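You operate a simulated robot arm through the tools that you are given. There is no shell and no other tool. Be economical: measure what you need, move in short steps, check, and stop when the job is done.

Carry out the task below with a simulated robot arm. There is one attempt and no reset: what you move stays moved.

Task
Hold-test the blue cartridge, vent, and put it in the tray its drop calls for.
Fine: clamp it in the nest first, set dial left at 0.5 bar; no drop is PASS, any drop REWORK; free the clamp only after venting. Set down upright: what you pick out.

Only the result counts: the job must be done as asked and must still hold three seconds after the hand-in. Knocking over, shifting, dropping, spilling or breaking anything else fails it.

Robot
A 7-joint arm with a two-finger parallel gripper, fixed in place. Base frame: the origin is at the foot of the arm, x ahead of it, y to its left, z up; the work surface is at about z = 0. Units: mm, degrees, N and s.
With the tool pointing down near the work surface it reaches from about 220 to 580 mm from the base axis. Its first joint turns from -66.0 to 66.0 degrees. Payload 2.5 kg.
The TCP is the grasp point between the finger pads, 23 mm short of the fingertips. In the tool frame z runs along the fingers and y along their closing line. The gripper opens to 94 mm. The fingers are 38 mm wide and 10 mm thick; the gripper's body (54 by 96 mm) begins 39 mm behind the TCP.
Orientation is told as [roll, pitch, yaw] about the base's x, y, z axes, in that order, counted from this pose: with the fingers straight down and closing along the base's y, the tool's x points along the base's -x, its y along +y and its z along -z.

Tools
- The arm moves only by the tool drive_tool. Its argument "plan" is one flat list of numbers, 7 for each row, row after row: the shift along the tool's x, y, z in units of 25 mm (1.0 is 25 mm), then the turn, a rotation vector about the tool's x, y, z in units of 6 degrees (1.0 is 6 degrees), then the gripper command, from -1 (fully open) to 1 (shut), values between in proportion. In form: [dx, dy, dz, rx, ry, rz, claw, dx, dy, dz, rx, ry, rz, claw, ...]. A call has 1 to 20 rows; each row shifts and turns the commanded pose from where the row before left it, along the tool's axes as they then stand. A call with a number of a shift or a turn outside -1 to 1 is refused whole. A row lasts 0.2 s, in which the tool goes at most 50 mm and 8.6 degrees; a call with a longer step from one row to the next is refused whole, and so is a gripper value outside its range. A pose out of reach is approached as far as the arm can. The call stops where the force on the tool passes 40 N (or 10 N more than at its start, if that is more) or the arm is blocked; 0.2 s more then pass. The fingers move at their own pace (about 108 mm/s each) and stop on an object; they squeeze with about 33 N. The grip force told is the motor's: it shows also when the fingers shut on nothing. Time passes only in rows, and 0.2 s behind the last, so rows that do not move let the fingers close. It gives the time, the measured TCP pose, the force on the tool (base axes), the opening and the grip force at its end, in the units of the frame above (readings bear some noise), with the torque about the TCP (base axes, N m) and any sound that the robot's microphone picked up.
- Cameras (640 x 400 px; columns grow to the right, rows downward): "scene" is fixed at [131.8, -420.1, 538.5]; the picture's right is [0.68, -0.73, 0.00], its down [-0.46, -0.43, -0.77] and it looks along [0.56, 0.53, -0.64] (base axes); focal length 264 px, centre (320, 200). "wrist" rides on the gripper at [86, 16, -74] in the tool frame; the picture's right is [-0.18, 0.98, 0.00], its down [-0.58, -0.11, -0.81] and it looks along [-0.79, -0.15, 0.59] (tool axes); focal length 243 px, centre (320, 200). There is no depth. A picture from a camera that has moved, and an enlarged one, comes with that camera's place and axes in the base frame and with its lens.
- get_image(camera): a new picture of that camera. No time passes.
- close_up(camera, box): a new picture of the part [left, top, right, bottom] of that camera's present view, enlarged. No time passes.
- close_job(): hands the job in; it is judged then, once.

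Go step by step. Nothing tells you positions but the pictures and the camera data: compare them with the known pose of the tool, close in by small moves and look again before you grip or let go. The budget is 120 turns and 84 pictures, counting those below and the enlarged ones. Unless the task says otherwise, let go and move clear before handing in, and close with one line.

The tools are called after "Emit:" as name(argument=value, ...) on one line, values as JSON. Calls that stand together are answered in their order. drive_tool: Moves the arm, as the interface text tells. Its arguments: {"type":"object","properties":{"plan":{"type":"array"}},"required":["plan"]} The other tools are called the same way: get_image (camera) takes a picture; close_up (camera, box) takes an enlarged picture of a part of a camera's view; close_job () hands the job in.

At the start:

```text
time: 0.0
tool_pos: [424.3, -97.3, 321.5]
tcp_rot: [0.1, 0.0, 0.1]
ft_force: [0.0, -0.1, -0.4]
ft_torque: [-0.02, 0.0, -0.03]
width: 94.2
grasp_force: 0.1
```

scene: 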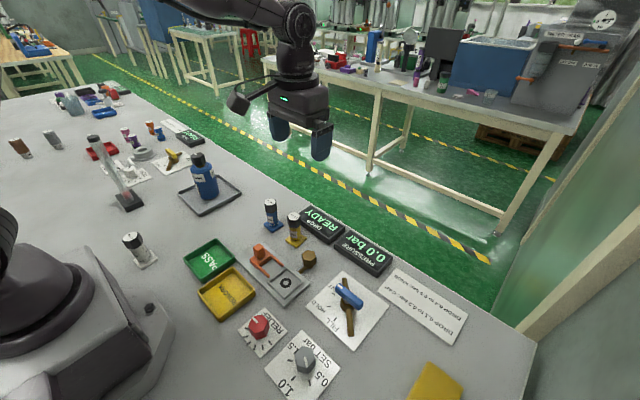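
wrist: 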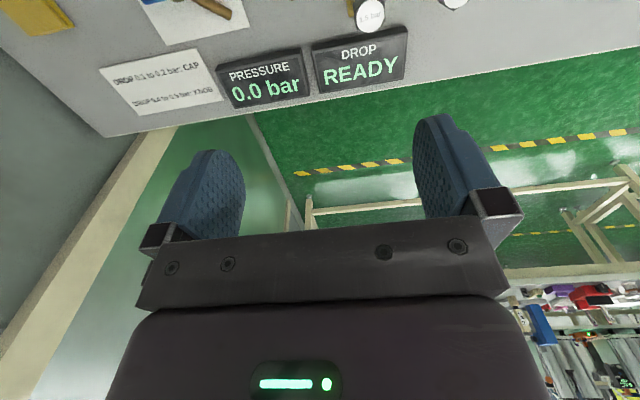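

I see a test bench with a nest, a valve, a dial, trays and displays. I will take enlarged pictures to read the labels and find the parts.

Emit:
close_up(camera="scene", box=[180, 190, 340, 290])

Emit:
close_up(camera="scene", box=[230, 270, 390, 400])

Emit:
close_up(camera="scene", box=[290, 200, 480, 350])

Emit:
close_up(camera="scene", box=[0, 80, 260, 280])

```text
4.00 times, centred on (260, 240) of scene
camera zoom: at [131.8, -420.1, 538.5], right [0.68, -0.73, 0.0], down [-0.46, -0.43, -0.77], along [0.56, 0.53, -0.64], focal length 1058 px, centre (560, 40)
```

zoom: 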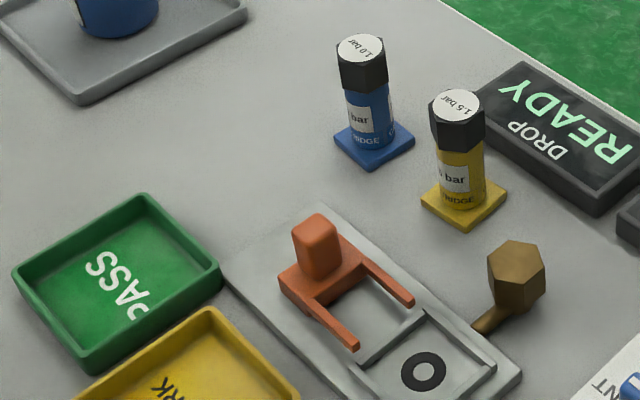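

```text
3.08 times, centred on (310, 335) of scene
camera zoom: at [131.8, -420.1, 538.5], right [0.68, -0.73, 0.0], down [-0.46, -0.43, -0.77], along [0.56, 0.53, -0.64], focal length 814 px, centre (351, -215)
```

zoom: 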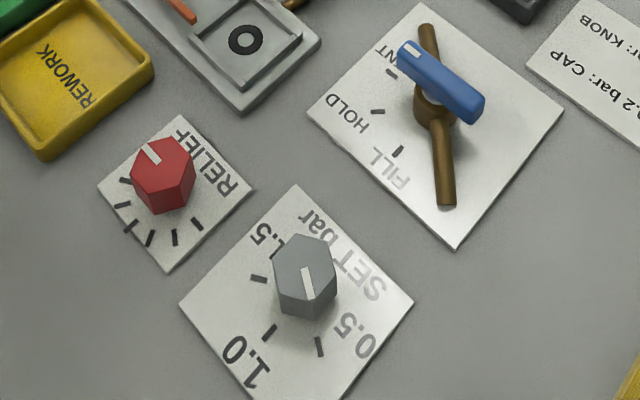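

```text
2.67 times, centred on (385, 275) of scene
camera zoom: at [131.8, -420.1, 538.5], right [0.68, -0.73, 0.0], down [-0.46, -0.43, -0.77], along [0.56, 0.53, -0.64], focal length 705 px, centre (147, 0)
```

zoom: 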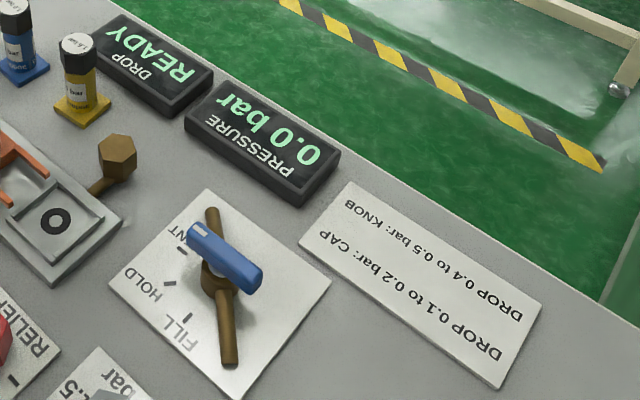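

```text
2.00 times, centred on (130, 180) of scene
camera zoom: at [131.8, -420.1, 538.5], right [0.68, -0.73, 0.0], down [-0.46, -0.43, -0.77], along [0.56, 0.53, -0.64], focal length 529 px, centre (700, 240)
```

zoom: 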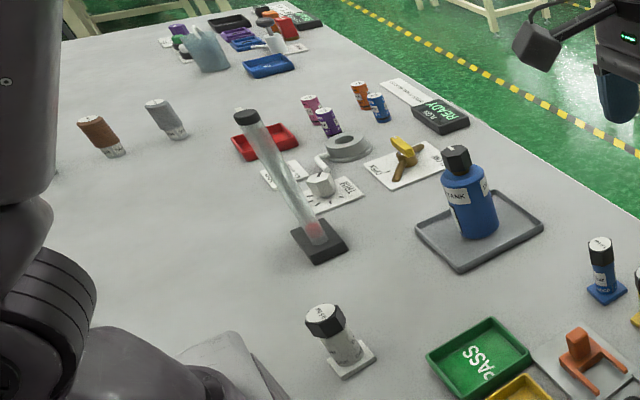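

Blue cartridge is near (426,38), the nest near (329,-126), the orange fork clamp near (331,-33), the valve near (376,-263), the dial near (246,-275), the REWORK tray near (226,-60) and the PASS tray near (241,59). I back the arm off so the wrist camera can view the bench.

Emit:
drive_tool(plan=[1, -0.3, 0, 0, 0, 0, -1, 1, -0.3, 0, 0, 0, 0, -1, 1, -0.3, 0, 0, 0, 0, -1, 1, -0.3, 0, 0, 0, 0, -1, 1, -0.3, 0, 0, 0, 0, -1, 1, -0.3, 0, 0, 0, 0, -1])

Emit:
get_image(camera="wrist")

Emit:
get_image(camera="scene")

```text
time: 1.4
tool_pos: [274.2, -141.3, 322.9]
tcp_rot: [-0.1, 0.0, 0.0]
ft_force: [-0.5, -0.3, -0.6]
ft_torque: [0.02, 0.01, 0.01]
width: 94.1
grasp_force: 0.1
```

```text
77 pictures are left
camera wrist: at [188.0, -125.4, 397.7], right [0.18, 0.98, 0.0], down [0.58, -0.11, 0.81], along [0.79, -0.15, -0.59], focal length 243 px, centre (320, 200)
```

wrist: 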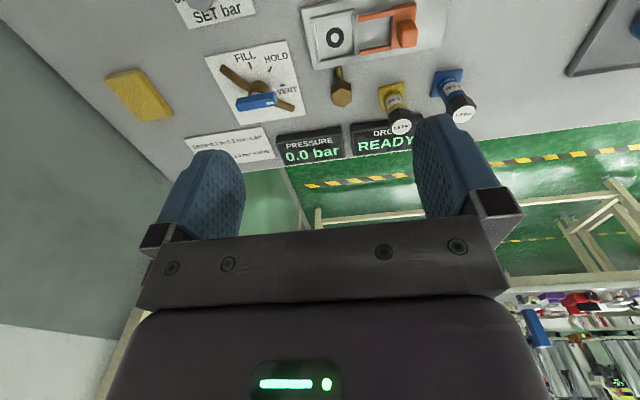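

```text
76 pictures are left
```

scene: 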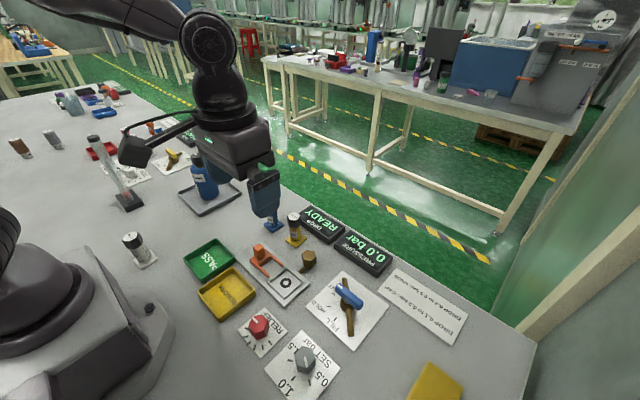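

The wrist camera sees the bench from an angle. I tilt the tool so the camera looks more steeply down.

Emit:
drive_tool(plan=[0, 0, 0, 0, 1, 0, -1, 0, 0, 0, 0, 1, 0, -1, 0, 0, 0, 0, 1, 0, -1, 0, 0, 0, 0, 1, 0, -1, 0, 0, 0, 0, 1, 0, -1])

Emit:
get_image(camera="wrist")

Emit:
close_up(camera="wrist", box=[160, 0, 480, 200])

```text
time: 2.6
tool_pos: [274.5, -142.3, 321.9]
tcp_rot: [0.1, 30.1, 0.0]
ft_force: [-0.8, 0.7, -0.4]
ft_torque: [0.01, 0.01, -0.03]
width: 94.1
grasp_force: 0.1
```

```text
75 pictures are left
camera wrist: at [238.2, -127.0, 430.6], right [0.16, 0.98, -0.09], down [0.91, -0.11, 0.41], along [0.39, -0.15, -0.91], focal length 243 px, centre (320, 200)
```

wrist: 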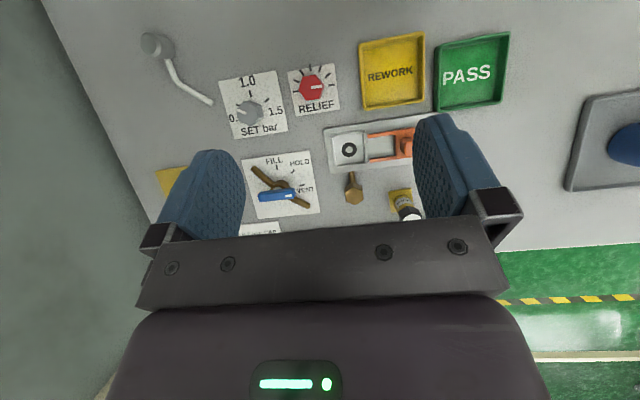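

```text
2.00 times, centred on (320, 100) of wrist
camera zoom: at [238.2, -127.0, 430.6], right [0.16, 0.98, -0.09], down [0.91, -0.11, 0.41], along [0.39, -0.15, -0.91], focal length 485 px, centre (320, 400)
```

zoom: 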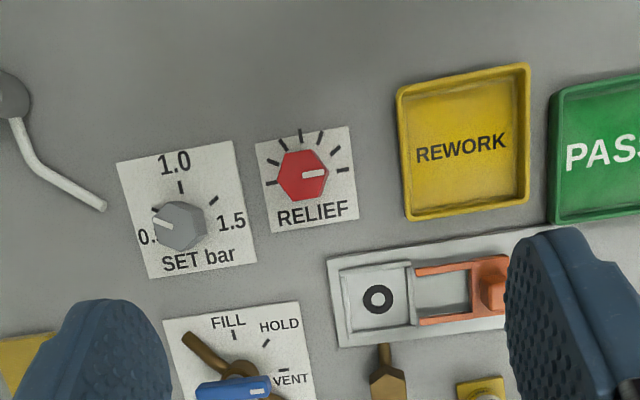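

I check the dial and cartridge labels closely from here.

Emit:
close_up(camera="wrist", box=[210, 60, 300, 150])

Emit:
close_up(camera="scene", box=[255, 190, 315, 250])

Emit:
close_up(camera="scene", box=[262, 322, 342, 400])

Emit:
close_up(camera="wrist", box=[230, 140, 330, 220])

```text
4.44 times, centred on (255, 105) of wrist
camera zoom: at [238.2, -127.0, 430.6], right [0.16, 0.98, -0.09], down [0.91, -0.11, 0.41], along [0.39, -0.15, -0.91], focal length 1078 px, centre (609, 622)
```

zoom: 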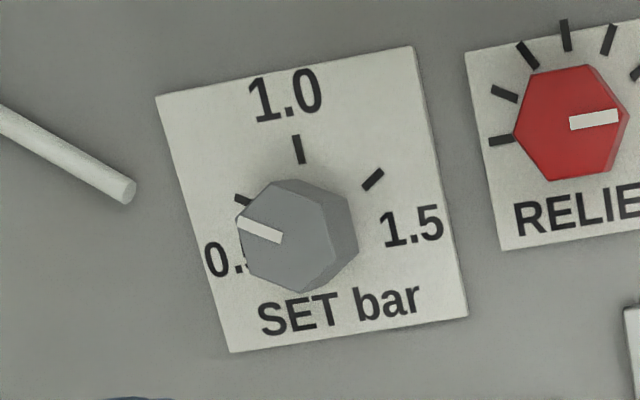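

```text
6.67 times, centred on (285, 220) of scene
camera zoom: at [131.8, -420.1, 538.5], right [0.68, -0.73, 0.0], down [-0.46, -0.43, -0.77], along [0.56, 0.53, -0.64], focal length 1763 px, centre (553, 67)
```

zoom: 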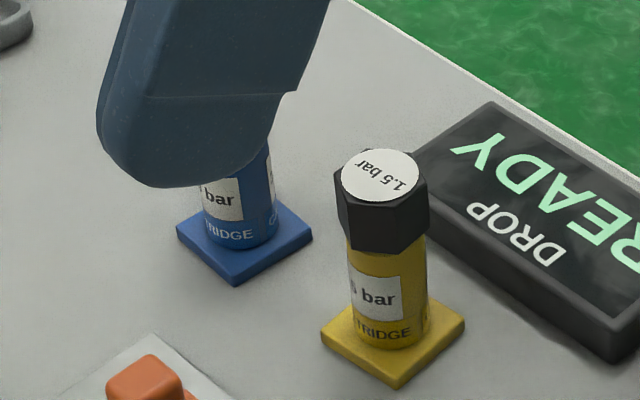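

```text
5.13 times, centred on (302, 361) of scene
camera zoom: at [131.8, -420.1, 538.5], right [0.68, -0.73, 0.0], down [-0.46, -0.43, -0.77], along [0.56, 0.53, -0.64], focal length 1356 px, centre (412, -626)
```

zoom: 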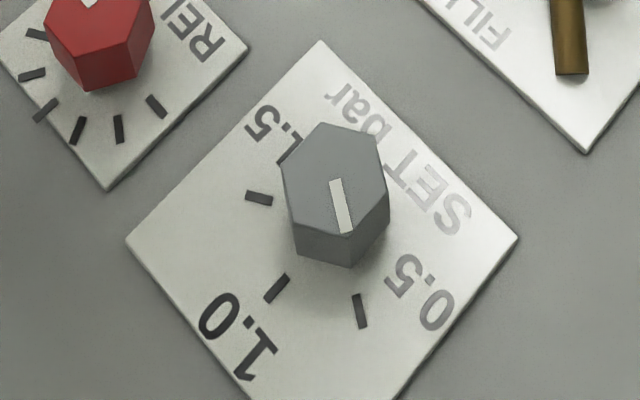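

```text
5.00 times, centred on (280, 180) of wrist
camera zoom: at [238.2, -127.0, 430.6], right [0.16, 0.98, -0.09], down [0.91, -0.11, 0.41], along [0.39, -0.15, -0.91], focal length 1213 px, centre (520, 300)
```

zoom: 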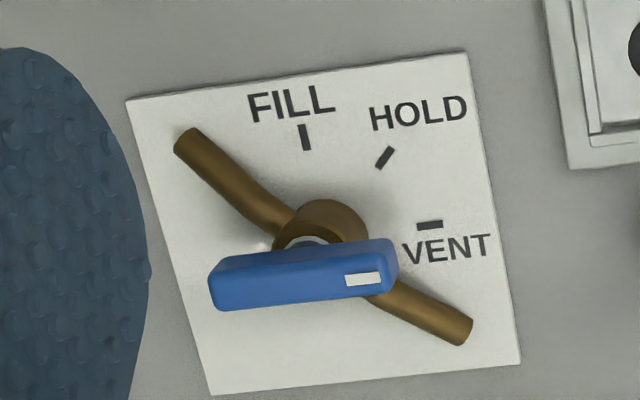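

The dial pointer already sits on the 0.5 tick and the valve is at VENT. I move over the blue cartridge to measure its place, heading and label.

Emit:
drive_tool(plan=[-0.964, 0.676, 0, 0, 0, 0, -1, -0.964, 0.676, 0, 0, 0, 0, -1, -0.964, 0.676, 0, 0, 0, 0, -1, -0.964, 0.676, 0, 0, 0, 0, -1, -0.964, 0.676, 0, 0, 0, 0, -1, -0.964, 0.676, 0, 0, 0, 0, -1, -0.964, 0.676, 0, 0, 0, 0, -1, -0.964, 0.676, 0, 0, 0, 0, -1])

Emit:
get_image(camera="wrist")

Emit:
close_up(camera="scene", box=[240, 180, 320, 260])

```text
time: 4.4
tool_pos: [440.5, -9.4, 221.8]
tcp_rot: [0.0, 30.1, 0.1]
ft_force: [1.0, 0.1, 0.5]
ft_torque: [0.01, -0.03, -0.02]
width: 93.9
grasp_force: 0.1
```

```text
69 pictures are left
camera wrist: at [403.2, 7.2, 330.7], right [0.16, 0.98, -0.09], down [0.91, -0.11, 0.41], along [0.39, -0.15, -0.91], focal length 243 px, centre (320, 200)
```

wrist: 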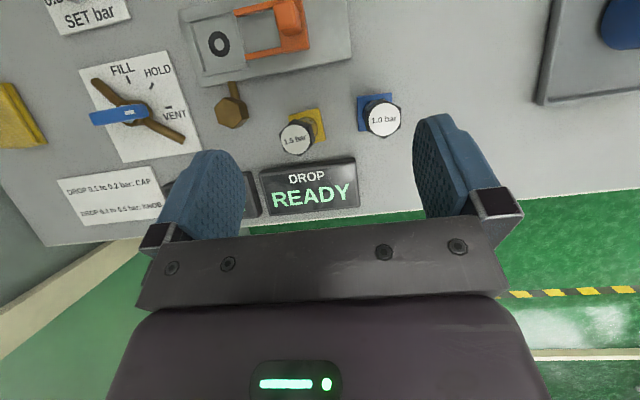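

```text
5.00 times, centred on (280, 220) of scene
camera zoom: at [131.8, -420.1, 538.5], right [0.68, -0.73, 0.0], down [-0.46, -0.43, -0.77], along [0.56, 0.53, -0.64], focal length 1322 px, centre (520, 100)
```

zoom: 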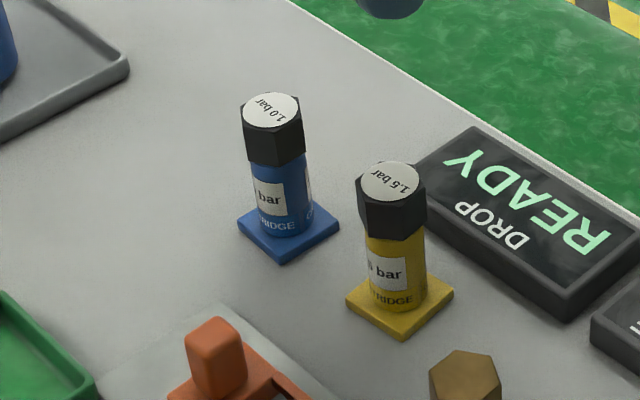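

Emit:
close_up(camera="wrist", box=[270, 70, 430, 170])

Emit:
close_up(camera="wrist", box=[170, 0, 350, 130])

Emit:
close_up(camera="scene", box=[232, 232, 332, 312])

```text
4.00 times, centred on (350, 120) of wrist
camera zoom: at [403.2, 7.2, 330.7], right [0.16, 0.98, -0.09], down [0.91, -0.11, 0.41], along [0.39, -0.15, -0.91], focal length 970 px, centre (200, 520)
```

zoom: 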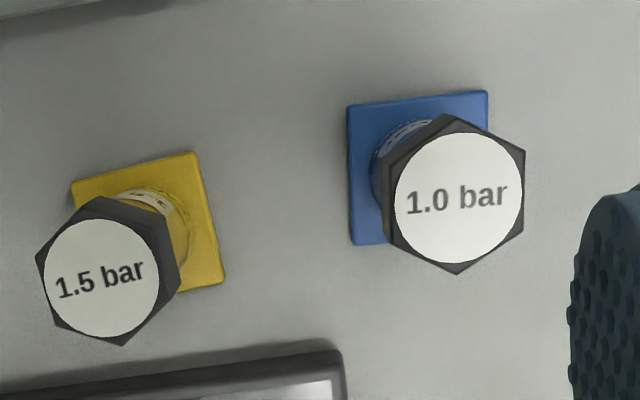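

```text
3.08 times, centred on (260, 65) of wrist
camera zoom: at [403.2, 7.2, 330.7], right [0.16, 0.98, -0.09], down [0.91, -0.11, 0.41], along [0.39, -0.15, -0.91], focal length 746 px, centre (505, 615)
```

zoom: 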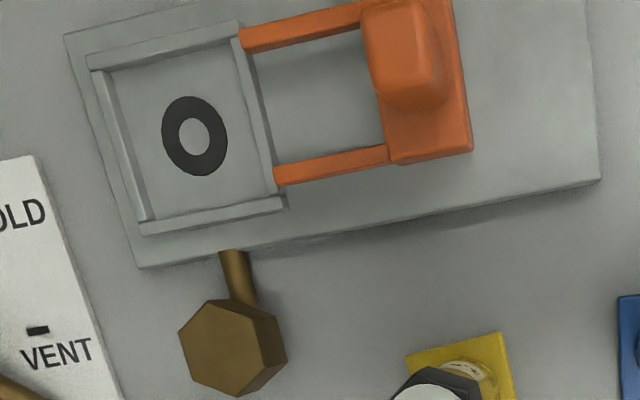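

```text
5.00 times, centred on (282, 272) of scene
camera zoom: at [131.8, -420.1, 538.5], right [0.68, -0.73, 0.0], down [-0.46, -0.43, -0.77], along [0.56, 0.53, -0.64], focal length 1322 px, centre (510, -160)
```

zoom: 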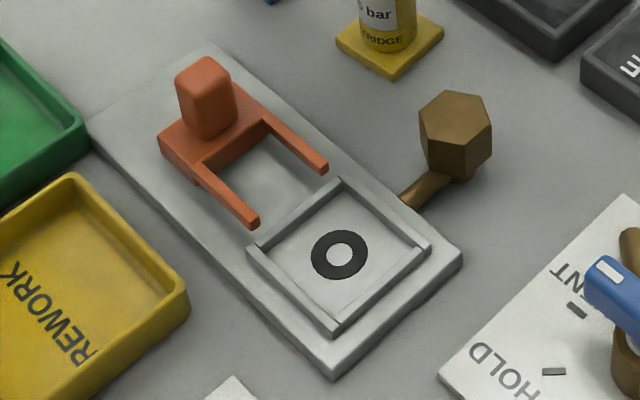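

Blue stands at about (433,40.5), yaw about -3.3°, top at z 88; the nest is around (330,-130), square with the axes. I level the tool and go above blue with the fingers half open.

Emit:
drive_tool(plan=[0, 0, 0, 0, -1, 0, -0.28, 0, 0, 0, 0, -1, 0, -0.28, 0, 0, 0, 0, -1, 0, -0.28, 0, 0, 0, 0, -1, 0, -0.28, 0, 0, 0, 0, -1, 0, -0.28, 0.1, 0.67, 0.93, 0, 0, 0, -0.28, 0.1, 0.67, 0.93, 0, 0, 0, -0.28, 0.1, 0.66, 0.93, 0, 0, 0, -0.28, 0, 0, 0, 0, 0, 0.55, -0.28, 0, 0, 0, 0, 0, 0, -0.28])

Emit:
get_image(camera="wrist")

Emit:
close_up(camera="scene", box=[220, 140, 340, 260])

```text
time: 6.6
tool_pos: [434.2, 45.2, 156.5]
tcp_rot: [0.0, 0.0, -3.3]
ft_force: [-0.5, 0.0, -0.4]
ft_torque: [0.0, 0.0, 0.02]
width: 60.1
grasp_force: 0.0
```

```text
64 pictures are left
camera wrist: at [348.5, 64.7, 231.9], right [0.24, 0.97, 0.0], down [0.57, -0.14, 0.81], along [0.78, -0.19, -0.59], focal length 243 px, centre (320, 200)
```

wrist: 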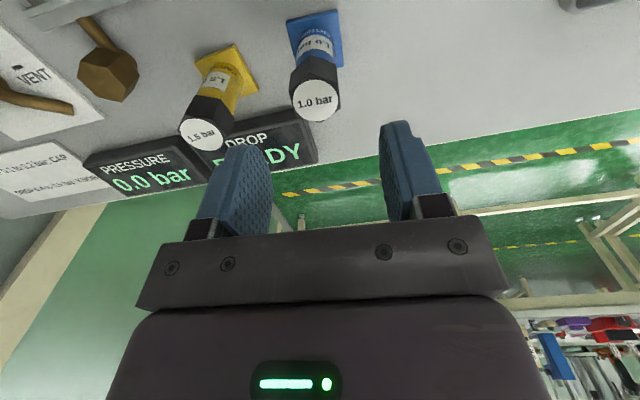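

```text
3.33 times, centred on (280, 200) of scene
camera zoom: at [131.8, -420.1, 538.5], right [0.68, -0.73, 0.0], down [-0.46, -0.43, -0.77], along [0.56, 0.53, -0.64], focal length 882 px, centre (453, 200)
```

zoom: 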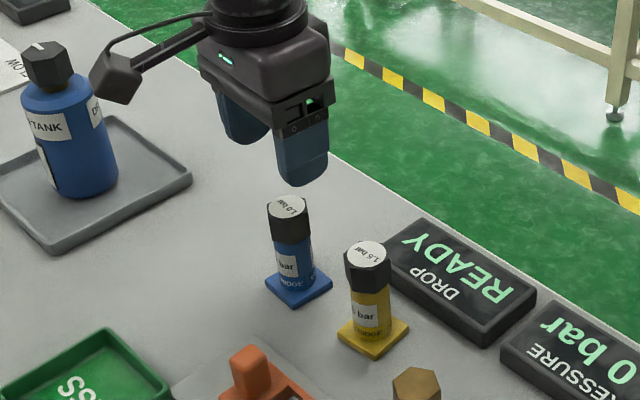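

Cap is at about (432.5,41). I correct the offset and descend to z about 56 around it, then check.

Emit:
drive_tool(plan=[0.06, -0.16, 0, 0, 0, 0, -0.28, 0, 0, 0.8, 0, 0, 0, -0.28, 0, 0, 0.8, 0, 0, 0, -0.28, 0, 0, 0.8, 0, 0, 0, -0.28, 0, 0, 0.8, 0, 0, 0, -0.28, 0, 0, 0.8, 0, 0, 0, -0.28, 0, 0, 0, 0, 0, 0, -0.28])

Emit:
close_up(camera="scene", box=[220, 140, 340, 260])

Emit:
get_image(camera="wrist")

```text
time: 8.2
tool_pos: [434.2, 38.2, 59.0]
tcp_rot: [0.0, -0.1, -3.4]
ft_force: [0.6, 0.5, -0.5]
ft_torque: [0.01, 0.03, 0.02]
width: 60.1
grasp_force: 0.0
```

```text
3.33 times, centred on (280, 200) of scene
camera zoom: at [131.8, -420.1, 538.5], right [0.68, -0.73, 0.0], down [-0.46, -0.43, -0.77], along [0.56, 0.53, -0.64], focal length 882 px, centre (453, 200)
```

zoom: 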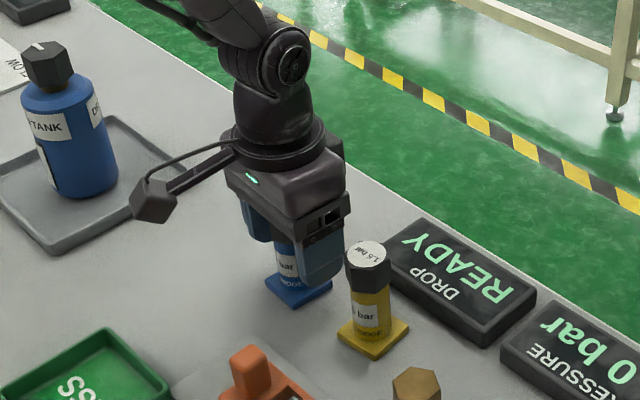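

```text
61 pictures are left
camera wrist: at [348.5, 59.8, 132.8], right [0.24, 0.97, 0.0], down [0.57, -0.14, 0.81], along [0.78, -0.19, -0.59], focal length 243 px, centre (320, 200)
```

wrist: 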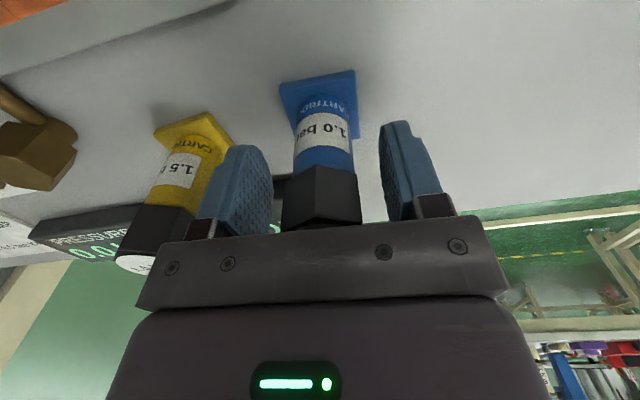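

Fingers straddle the cartridge centrally. I go down a little more and close.

Emit:
drive_tool(plan=[0, 0, 0.2, 0, 0, 0, -0.28, 0, 0, 0, 0, 0, 0, 0.1, 0, 0, 0, 0, 0, 0, 0.6, 0, 0, 0, 0, 0, 0, 1, 0, 0, 0, 0, 0, 0, 1])

Emit:
get_image(camera="wrist")

```text
time: 9.4
tool_pos: [432.5, 40.6, 51.4]
tcp_rot: [0.0, 0.1, -3.3]
ft_force: [-1.0, -0.7, 0.3]
ft_torque: [-0.02, 0.01, 0.01]
width: 30.4
grasp_force: 33.1
```

```text
60 pictures are left
camera wrist: at [348.2, 60.2, 127.1], right [0.24, 0.97, 0.0], down [0.57, -0.14, 0.81], along [0.78, -0.19, -0.59], focal length 243 px, centre (320, 200)
```

wrist: 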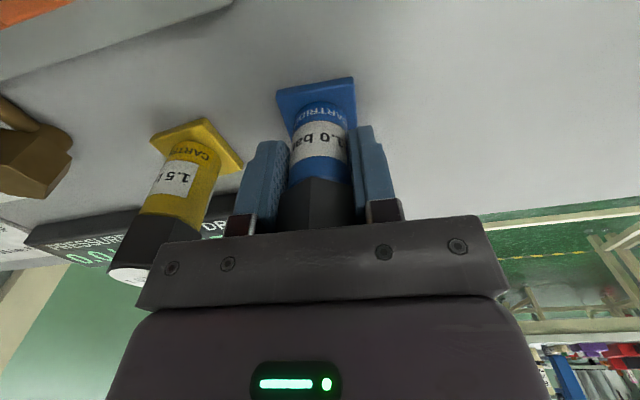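

Blue is gripped at 30 mm. I lift it 100 mm, straighten its heading and carry it over the nest.

Emit:
drive_tool(plan=[0, 0, -0.5, 0, 0, 0, 1, 0, 0, -0.9, 0, 0, 0, 1, 0, 0, -0.9, 0, 0, 0, 1, 0, 0, -0.9, 0, 0, 0, 1, 0, 0, -0.8, 0, 0, 0, 1, 0, 0, 0, 0, 0, -0.55, 1, 0.5, -0.8, 0, 0, 0, 0, 1, 0.5, -0.9, 0, 0, 0, 0, 1, 0.6, -0.9, 0, 0, 0, 0, 1, 0.6, -0.9, 0, 0, 0, 0, 1, 0.6, -0.9, 0, 0, 0, 0, 1, 0.5, -0.9, 0, 0, 0, 0, 1, 0.5, -0.9, 0, 0, 0, 0, 1, 0.3, -0.6, 0, 0, 0, 0, 1, 0, 0, 0, 0, 0, 0, 1, 0, 0, 0, 0, 0, 0, 1])

Emit:
get_image(camera="wrist")

Emit:
close_up(camera="scene", box=[220, 190, 340, 310])

```text
time: 12.8
tool_pos: [327.9, -130.6, 151.2]
tcp_rot: [0.0, 0.1, 0.0]
ft_force: [0.3, -0.1, -1.8]
ft_torque: [-0.01, 0.0, -0.01]
width: 30.4
grasp_force: 32.6
```

```text
59 pictures are left
camera wrist: at [242.0, -115.1, 226.2], right [0.18, 0.98, 0.0], down [0.58, -0.11, 0.81], along [0.79, -0.15, -0.59], focal length 243 px, centre (320, 200)
```

wrist: 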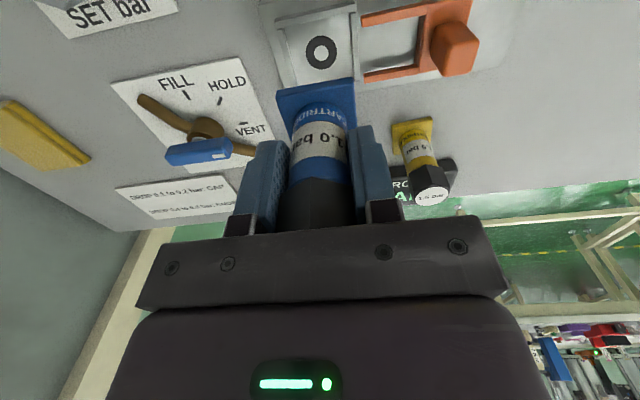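

```text
3.33 times, centred on (280, 250) of scene
camera zoom: at [131.8, -420.1, 538.5], right [0.68, -0.73, 0.0], down [-0.46, -0.43, -0.77], along [0.56, 0.53, -0.64], focal length 882 px, centre (453, 33)
```

zoom: 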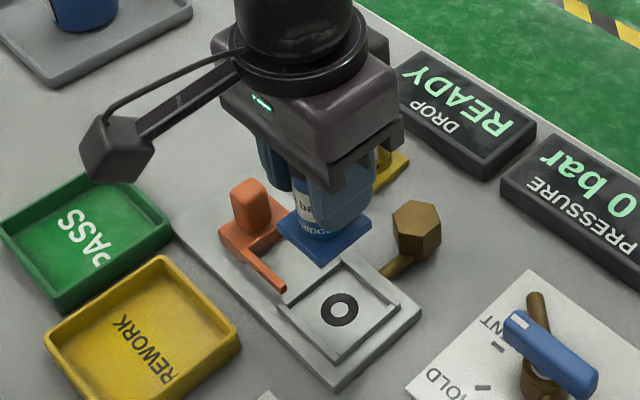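

Emit:
close_up(camera="wrist", box=[250, 0, 410, 100])

```text
4.00 times, centred on (330, 50) of wrist
camera zoom: at [242.0, -115.1, 226.2], right [0.18, 0.98, 0.0], down [0.58, -0.11, 0.81], along [0.79, -0.15, -0.59], focal length 970 px, centre (280, 800)
```

zoom: 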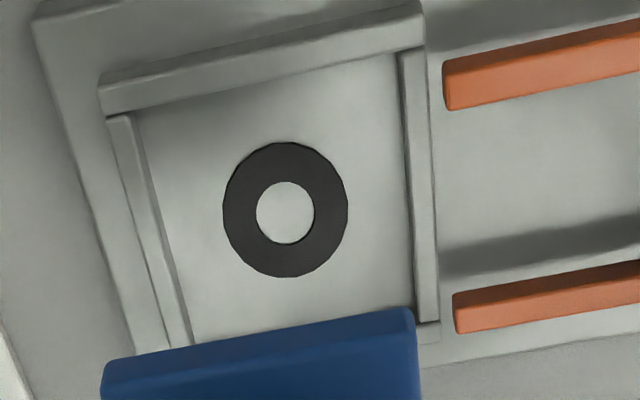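

Ring centre is at about (331,-130.5) and the held base at about (330,-130.3). I shift slightly and lower the cartridge into the recess.

Emit:
drive_tool(plan=[-0.06, 0, 0, 0, 0, 0, 1, 0, 0, 0.8, 0, 0, 0, 1, 0, 0, 0.8, 0, 0, 0, 1, 0, 0, 0.8, 0, 0, 0, 1, 0, 0, 0.6, 0, 0, 0, 1, 0, 0, 0, 0, 0, 0, 1])

Emit:
get_image(camera="wrist")

Emit:
close_up(camera="scene", box=[230, 210, 330, 310])

```text
time: 14.2
tool_pos: [329.8, -130.3, 77.9]
tcp_rot: [0.0, -0.1, 0.0]
ft_force: [-0.9, -0.3, -2.0]
ft_torque: [0.02, -0.01, -0.02]
width: 30.2
grasp_force: 32.6
```

```text
56 pictures are left
camera wrist: at [244.2, -114.5, 152.4], right [0.18, 0.98, 0.0], down [0.58, -0.11, 0.81], along [0.79, -0.15, -0.59], focal length 243 px, centre (320, 200)
```

wrist: 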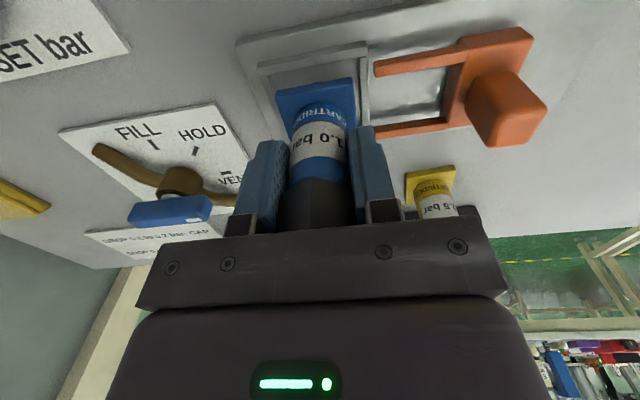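

```text
4.00 times, centred on (280, 260) of scene
camera zoom: at [131.8, -420.1, 538.5], right [0.68, -0.73, 0.0], down [-0.46, -0.43, -0.77], along [0.56, 0.53, -0.64], focal length 1058 px, centre (480, -40)
```

zoom: 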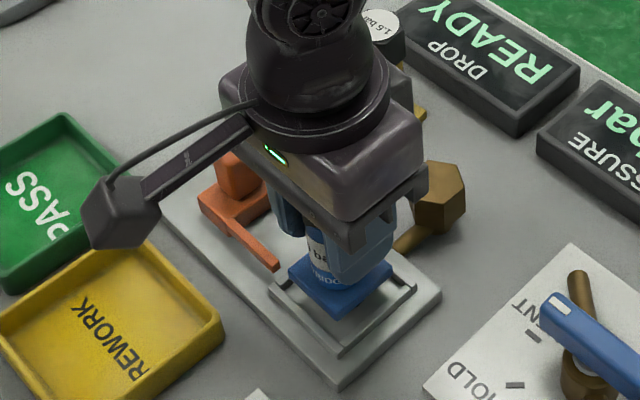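

Alignment looks good. I descend in small steps until contact.

Emit:
drive_tool(plan=[0, 0, 0.3, 0, 0, 0, 1, 0, 0, 0.15, 0, 0, 0, 1, 0, 0, 0.1, 0, 0, 0, 1, 0, 0, 0.08, 0, 0, 0, 1, 0, 0, 0, 0, 0, 0, 1])

Emit:
get_image(camera="wrist")

```text
time: 15.4
tool_pos: [331.6, -130.3, 61.0]
tcp_rot: [0.0, -0.1, 0.0]
ft_force: [-3.5, 0.4, 10.3]
ft_torque: [-0.07, 0.03, 0.0]
width: 30.2
grasp_force: 33.3
```

```text
54 pictures are left
camera wrist: at [246.1, -114.8, 136.5], right [0.18, 0.98, 0.0], down [0.58, -0.11, 0.81], along [0.79, -0.15, -0.59], focal length 243 px, centre (320, 200)
```

wrist: 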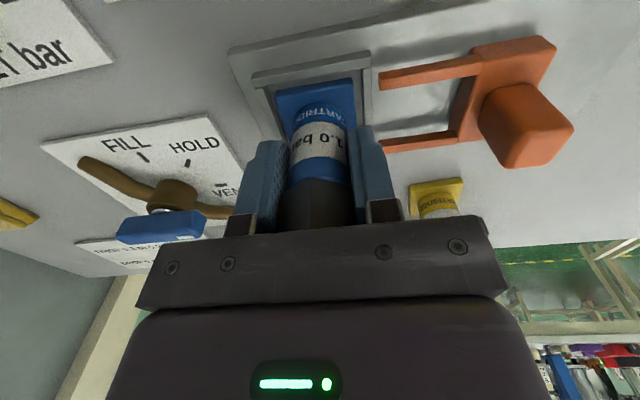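

Emit:
close_up(camera="wrist", box=[220, 30, 400, 150])

Emit:
close_up(camera="scene", box=[250, 240, 320, 310])

```text
3.33 times, centred on (310, 90) of wrist
camera zoom: at [246.1, -114.8, 136.5], right [0.18, 0.98, 0.0], down [0.58, -0.11, 0.81], along [0.79, -0.15, -0.59], focal length 809 px, centre (353, 567)
```

zoom: 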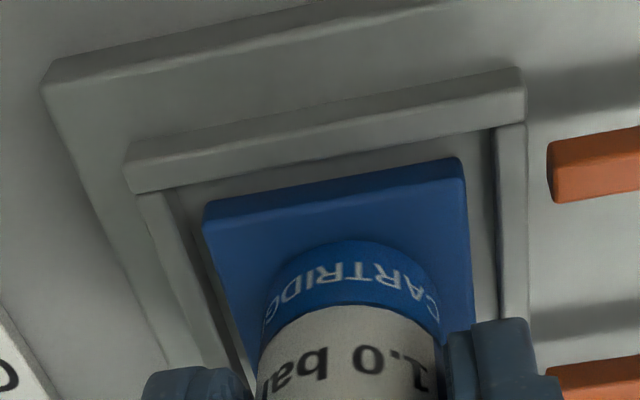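

```text
5.71 times, centred on (285, 275) of scene
camera zoom: at [131.7, -420.1, 538.5], right [0.68, -0.73, 0.0], down [-0.46, -0.43, -0.77], along [0.56, 0.53, -0.64], focal length 1511 px, centre (520, -229)
```

zoom: 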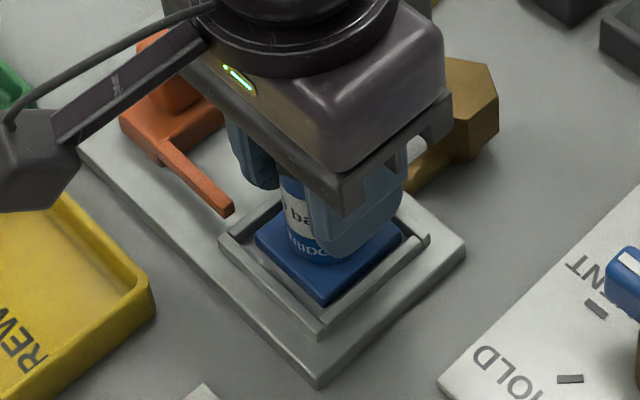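

The base sits inside the recess walls, resting on its floor. I release, then lift straight up.

Emit:
drive_tool(plan=[0, 0, -0.08, 0, 0, 0, 1, 0, 0, 0, 0, 0, 0, 0.2, 0, 0, 0, 0, 0, 0, -0.28, 0, 0, 0, 0, 0, 0, -0.28])

Emit:
drive_tool(plan=[0, 0, -0.6, 0, 0, 0, -0.28, 0, 0, -1, 0, 0, 0, -0.28, 0, 0, -1, 0, 0, 0, -0.28, 0, 0, -1, 0, 0, 0, -0.28, 0.4, 0, -1, 0, 0, 0, -0.28, 1, 0, 0, 0, 0, 0, -0.28, 0, 0, 0, 0, 0, 0, -0.28])

Emit:
get_image(camera="wrist")

Emit:
close_up(camera="scene", box=[230, 210, 330, 310])

```text
time: 16.4
tool_pos: [333.8, -131.1, 63.5]
tcp_rot: [-0.1, -0.1, 0.0]
ft_force: [0.6, -0.8, 0.3]
ft_torque: [-0.01, -0.04, -0.01]
width: 60.0
grasp_force: 0.1
```

```text
time: 18.0
tool_pos: [295.5, -130.4, 174.4]
tcp_rot: [0.1, -0.1, 0.0]
ft_force: [0.0, -0.4, 0.2]
ft_torque: [0.02, 0.04, -0.01]
width: 60.3
grasp_force: 0.1
```

```text
51 pictures are left
camera wrist: at [209.8, -114.3, 250.2], right [0.18, 0.98, 0.0], down [0.58, -0.11, 0.81], along [0.79, -0.15, -0.59], focal length 243 px, centre (320, 200)
```

wrist: 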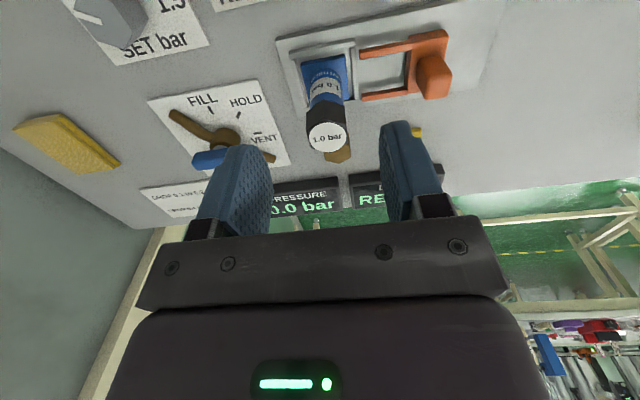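

```text
4.00 times, centred on (280, 260) of scene
camera zoom: at [131.8, -420.1, 538.5], right [0.68, -0.73, 0.0], down [-0.46, -0.43, -0.77], along [0.56, 0.53, -0.64], focal length 1058 px, centre (480, -40)
```

zoom: 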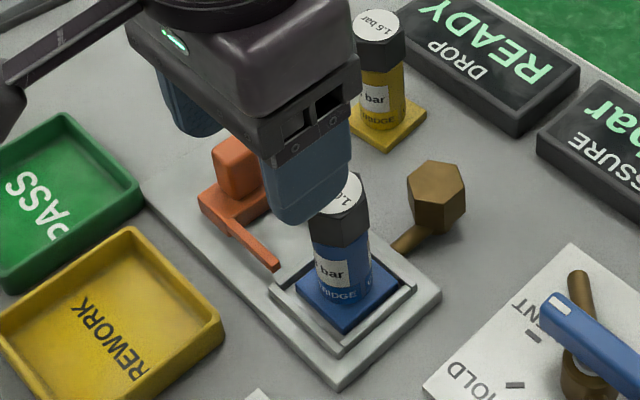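

The cartridge sits upright in the nest. Next I go above the orange clamp handle (about (333,-38), top z about 60) to look closely.

Emit:
drive_tool(plan=[-0.2, 0.9, -0.4, 0, 0, 0, -0.28, -0.3, 0.9, 0, 0, 0, 0, -0.28, -0.3, 0.9, 0, 0, 0, 0, -0.28, -0.3, 0.9, -0.4, 0, 0, 0, -0.28, 0, 0, 0, 0, 0, 0, -0.28])

Emit:
close_up(camera="wrist", box=[240, 0, 440, 140])

Emit:
close_up(camera="scene", box=[230, 220, 310, 300])

```text
time: 19.2
tool_pos: [324.8, -39.4, 199.8]
tcp_rot: [0.0, 0.0, 0.0]
ft_force: [0.0, -0.1, -0.3]
ft_torque: [0.0, 0.01, 0.0]
width: 60.2
grasp_force: 0.0
```

```text
2.86 times, centred on (340, 70) of wrist
camera zoom: at [237.8, -24.3, 273.8], right [0.18, 0.98, 0.0], down [0.58, -0.11, 0.81], along [0.79, -0.15, -0.59], focal length 693 px, centre (263, 571)
```

zoom: 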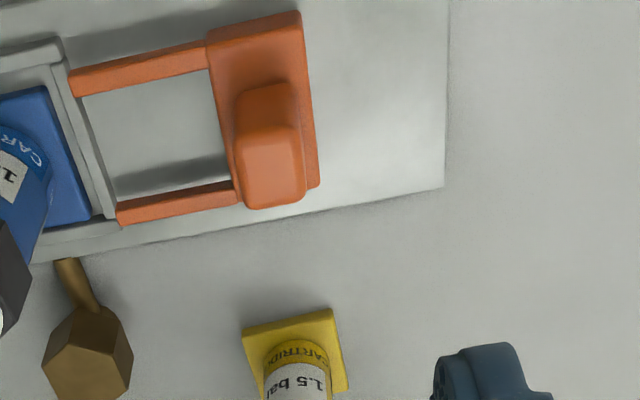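

```text
5.00 times, centred on (270, 260) of scene
camera zoom: at [131.8, -420.1, 538.5], right [0.68, -0.73, 0.0], down [-0.46, -0.43, -0.77], along [0.56, 0.53, -0.64], focal length 1322 px, centre (570, -100)
```

zoom: 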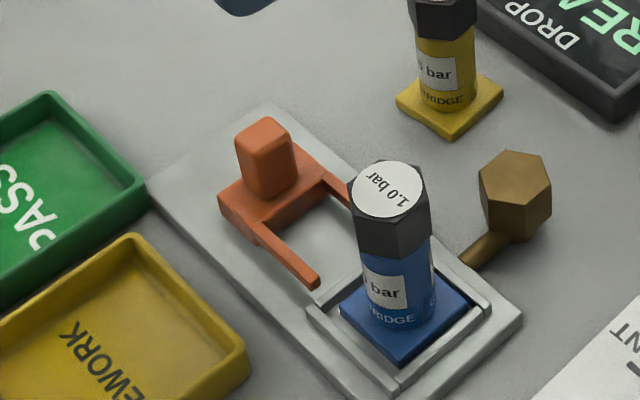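

Handle is about (331,-39), top z about 58, 17 mm thick in y. I descend over it to z 60 and close.

Emit:
drive_tool(plan=[-0.26, 0, 0.8, 0, 0, 0, -0.28, 0, 0, 1, 0, 0, 0, -0.28, 0, 0, 1, 0, 0, 0, -0.28, 0, 0, 1, 0, 0, 0, -0.28, 0, 0, 1, 0, 0, 0, -0.28, 0, 0, 0.7, 0, 0, 0, -0.28, 0, 0, 0, 0, 0, 0, -0.28])

Emit:
close_up(camera="scene", box=[220, 200, 320, 300])

Emit:
get_image(camera="wrist")

```text
time: 20.8
tool_pos: [332.1, -38.6, 60.4]
tcp_rot: [0.0, -0.1, 0.0]
ft_force: [0.8, 0.4, 0.3]
ft_torque: [0.02, -0.03, -0.02]
width: 60.0
grasp_force: 0.0
```

```text
4.00 times, centred on (270, 250) of scene
camera zoom: at [131.8, -420.1, 538.5], right [0.68, -0.73, 0.0], down [-0.46, -0.43, -0.77], along [0.56, 0.53, -0.64], focal length 1058 px, centre (520, 0)
```

zoom: 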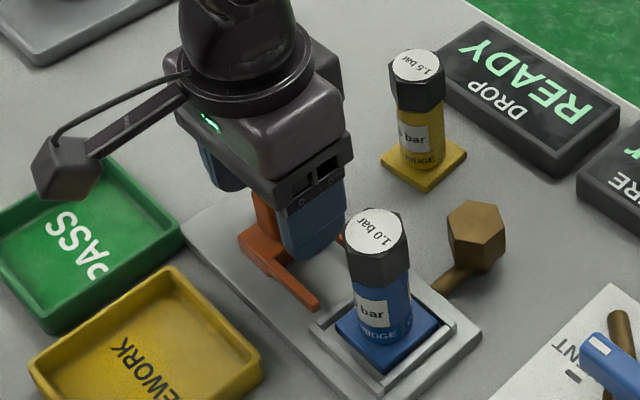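

```text
46 pictures are left
camera wrist: at [244.7, -23.3, 136.0], right [0.18, 0.98, 0.0], down [0.58, -0.11, 0.81], along [0.79, -0.15, -0.59], focal length 243 px, centre (320, 200)
```

wrist: 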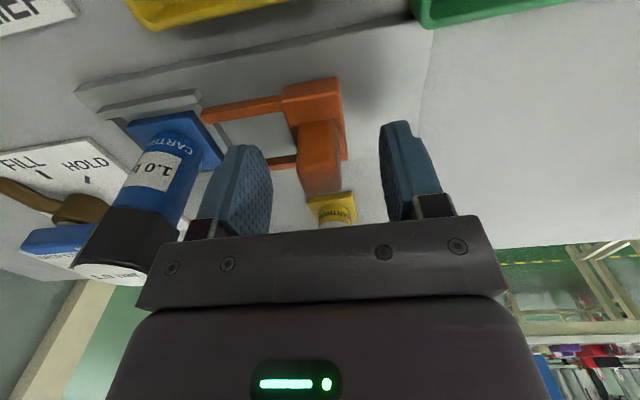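

Fingers straddle the handle. I close on it.

Emit:
drive_tool(plan=[0, 0, -0.08, 0, 0, 0, 0, 0, 0, 0, 0, 0, 0, 0.5, 0, 0, 0, 0, 0, 0, 1, 0, 0, 0, 0, 0, 0, 1])

Emit:
drive_tool(plan=[0, -0.2, 0, 0, 0, 0, 1, 0, -0.3, 0, 0, 0, 0, 1, 0, -0.3, 0, 0, 0, 0, 1, 0, -0.3, 0, 0, 0, 0, 1])

Emit:
get_image(camera="wrist")

```text
time: 21.8
tool_pos: [330.7, -39.9, 63.4]
tcp_rot: [0.1, 0.1, 0.0]
ft_force: [0.7, -0.2, -3.9]
ft_torque: [0.02, -0.05, 0.04]
width: 19.5
grasp_force: 45.0
```

```text
time: 22.8
tool_pos: [331.3, -68.1, 61.4]
tcp_rot: [-0.1, -0.1, 0.0]
ft_force: [17.4, 2.7, -36.1]
ft_torque: [0.0, -0.13, -0.03]
width: 19.7
grasp_force: 45.6
```

```text
45 pictures are left
camera wrist: at [244.8, -52.1, 137.5], right [0.18, 0.98, 0.0], down [0.58, -0.11, 0.81], along [0.79, -0.15, -0.59], focal length 243 px, centre (320, 200)
```

wrist: 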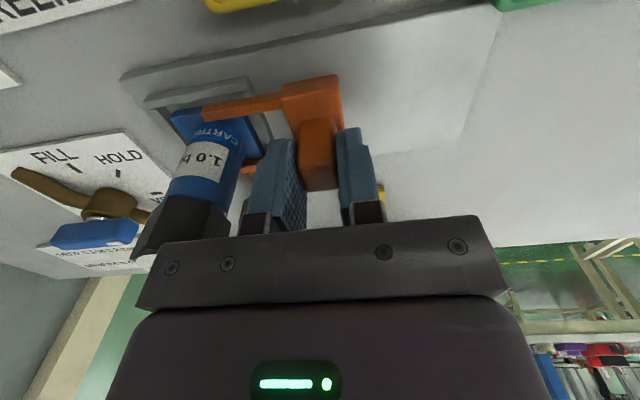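

The clamp slides; forces rose a bit from my slightly high hold. I relax down and forward, then continue pushing gently.

Emit:
drive_tool(plan=[-0.04, 0, 0.08, 0, 0, 0, 1, 0, 0, 0, 0, 0, 0, 1])

Emit:
close_up(camera="scene", box=[230, 220, 330, 310])

```text
time: 23.4
tool_pos: [331.0, -68.3, 62.4]
tcp_rot: [0.0, 0.0, -0.1]
ft_force: [-6.9, 0.5, 40.0]
ft_torque: [0.42, 0.11, 0.21]
width: 19.9
grasp_force: 44.9
```

```text
4.44 times, centred on (280, 265) of scene
camera zoom: at [131.6, -420.1, 538.6], right [0.68, -0.73, 0.0], down [-0.46, -0.43, -0.77], along [0.56, 0.53, -0.64], focal length 1175 px, centre (498, -89)
```

zoom: 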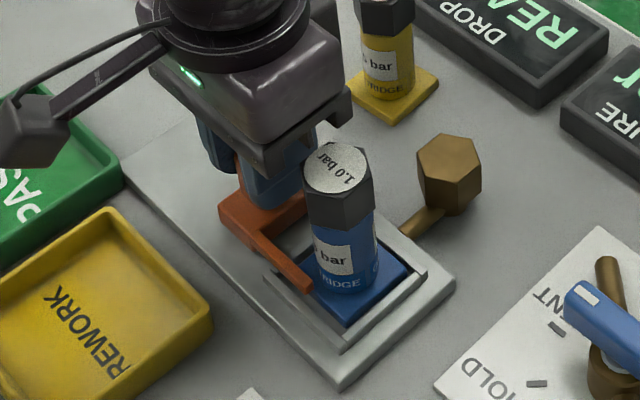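

Emit:
drive_tool(plan=[0, 0, -0.04, 0, 0, 0, 1, 0, 0, 0, 0, 0, 0, 1])

Emit:
drive_tool(plan=[0, -0.12, 0, 0, 0, 0, 1, 0, -0.12, 0, 0, 0, 0, 1, 0, -0.12, 0, 0, 0, 0, 1, 0, -0.12, 0, 0, 0, 0, 1, 0, 0, 0, 0, 0, 0, 1])

Emit:
close_up(camera="scene", box=[230, 220, 330, 310])

```text
time: 24.0
tool_pos: [332.1, -68.5, 62.1]
tcp_rot: [0.1, -0.1, -0.2]
ft_force: [-3.0, -1.4, 36.5]
ft_torque: [-0.02, 0.66, 0.05]
width: 20.0
grasp_force: 44.9
```

```text
time: 25.2
tool_pos: [331.8, -79.1, 62.2]
tcp_rot: [0.1, -0.1, 0.1]
ft_force: [-3.9, 12.5, 39.1]
ft_torque: [-0.28, 0.37, -0.31]
width: 19.7
grasp_force: 45.0
```

```text
4.44 times, centred on (280, 265) of scene
camera zoom: at [131.7, -420.1, 538.6], right [0.68, -0.73, 0.0], down [-0.46, -0.43, -0.77], along [0.56, 0.53, -0.64], focal length 1175 px, centre (498, -89)
```

zoom: 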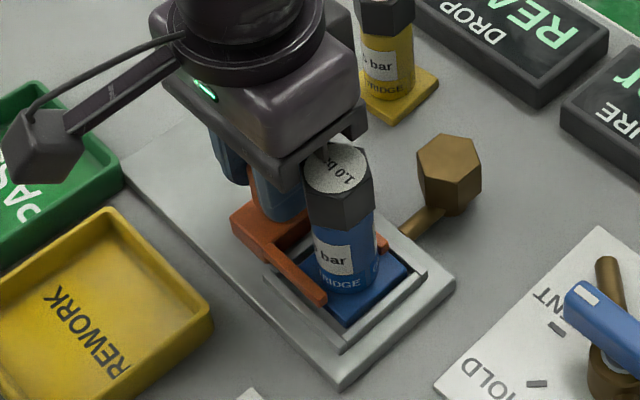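

Emit:
drive_tool(plan=[0, 0, -0.06, 0, 0, 0, 1, 0, 0, 0, 0, 0, 0, 1])

Emit:
get_image(camera="wrist")

```text
time: 25.8
tool_pos: [330.5, -78.8, 61.3]
tcp_rot: [0.1, 0.0, 0.0]
ft_force: [4.7, 13.7, -11.6]
ft_torque: [-0.13, -1.43, -0.17]
width: 19.7
grasp_force: 44.9
```

```text
42 pictures are left
camera wrist: at [245.0, -63.9, 136.9], right [0.18, 0.98, 0.0], down [0.58, -0.11, 0.81], along [0.79, -0.15, -0.59], focal length 243 px, centre (320, 200)
```

wrist: 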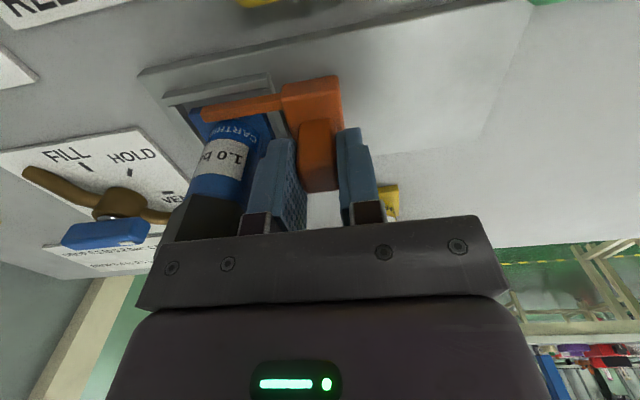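

Emit:
drive_tool(plan=[0, -0.12, 0, 0, 0, 0, 1, 0, -0.12, 0, 0, 0, 0, 1, 0, 0, 0, 0, 0, 0, 1])

Emit:
close_up(camera="scene", box=[230, 220, 330, 310])

```text
time: 26.5
tool_pos: [331.5, -79.8, 61.6]
tcp_rot: [0.5, 0.3, 0.3]
ft_force: [-1.0, 5.4, 0.0]
ft_torque: [-0.58, -0.3, -0.62]
width: 19.7
grasp_force: 45.0
stopped in row 3: the force on the tool passed its limit at 40 N (the readings are from after the stop); the commanded pose is now the measured one
```

```text
4.44 times, centred on (280, 265) of scene
camera zoom: at [131.7, -420.2, 538.5], right [0.68, -0.73, 0.0], down [-0.46, -0.43, -0.77], along [0.56, 0.53, -0.64], focal length 1175 px, centre (498, -89)
```

zoom: 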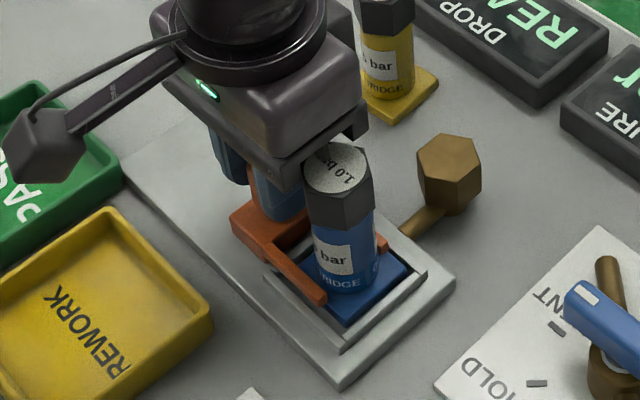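

The clamp hit its hard stop with the fork over the base flange. I open just enough and lift straight up.

Emit:
drive_tool(plan=[0, 0, 0, 0, 0, 0, 0.32, 0, 0, 0, 0, 0, 0, 0.32, 0, 0, -0.5, 0, 0, 0, 0.32, 0, 0, -1, 0, 0, 0, 0.32, 0, 0, -1, 0, 0, 0, 0.32, 0, 0, -1, 0, 0, 0, 0.3, 0, 0, -1, 0, 0, 0, 0.3, 0, 0, 0, 0, 0, 0, 0.3])

Emit:
close_up(camera="wrist", box=[100, 0, 420, 200])

Emit:
close_up(camera="scene", box=[230, 200, 410, 350])

```text
time: 28.3
tool_pos: [330.9, -81.2, 172.3]
tcp_rot: [0.5, 0.2, 0.4]
ft_force: [-0.2, -0.4, -0.6]
ft_torque: [-0.02, 0.0, -0.03]
width: 33.1
grasp_force: 0.0
```

```text
2.00 times, centred on (260, 100) of wrist
camera zoom: at [244.5, -66.6, 248.6], right [0.18, 0.98, 0.01], down [0.59, -0.11, 0.8], along [0.79, -0.14, -0.6], focal length 485 px, centre (440, 400)
```

zoom: 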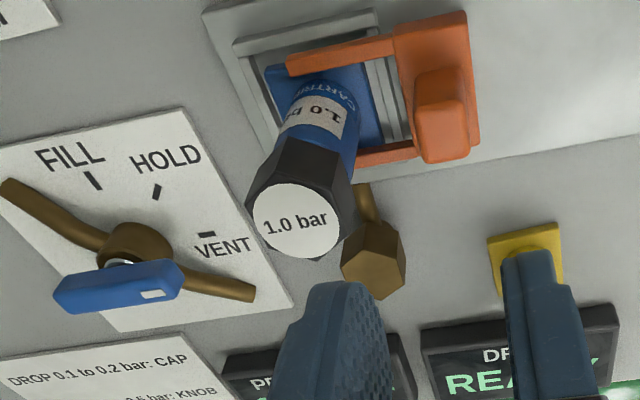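

```text
2.67 times, centred on (320, 275) of scene
camera zoom: at [131.8, -420.1, 538.5], right [0.68, -0.73, 0.0], down [-0.46, -0.43, -0.77], along [0.56, 0.53, -0.64], focal length 705 px, centre (320, 0)
```

zoom: 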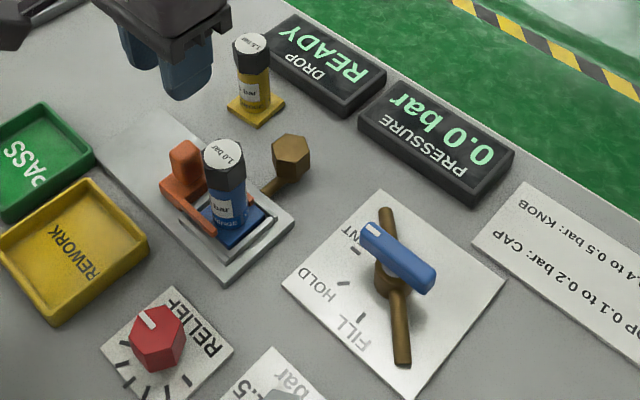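

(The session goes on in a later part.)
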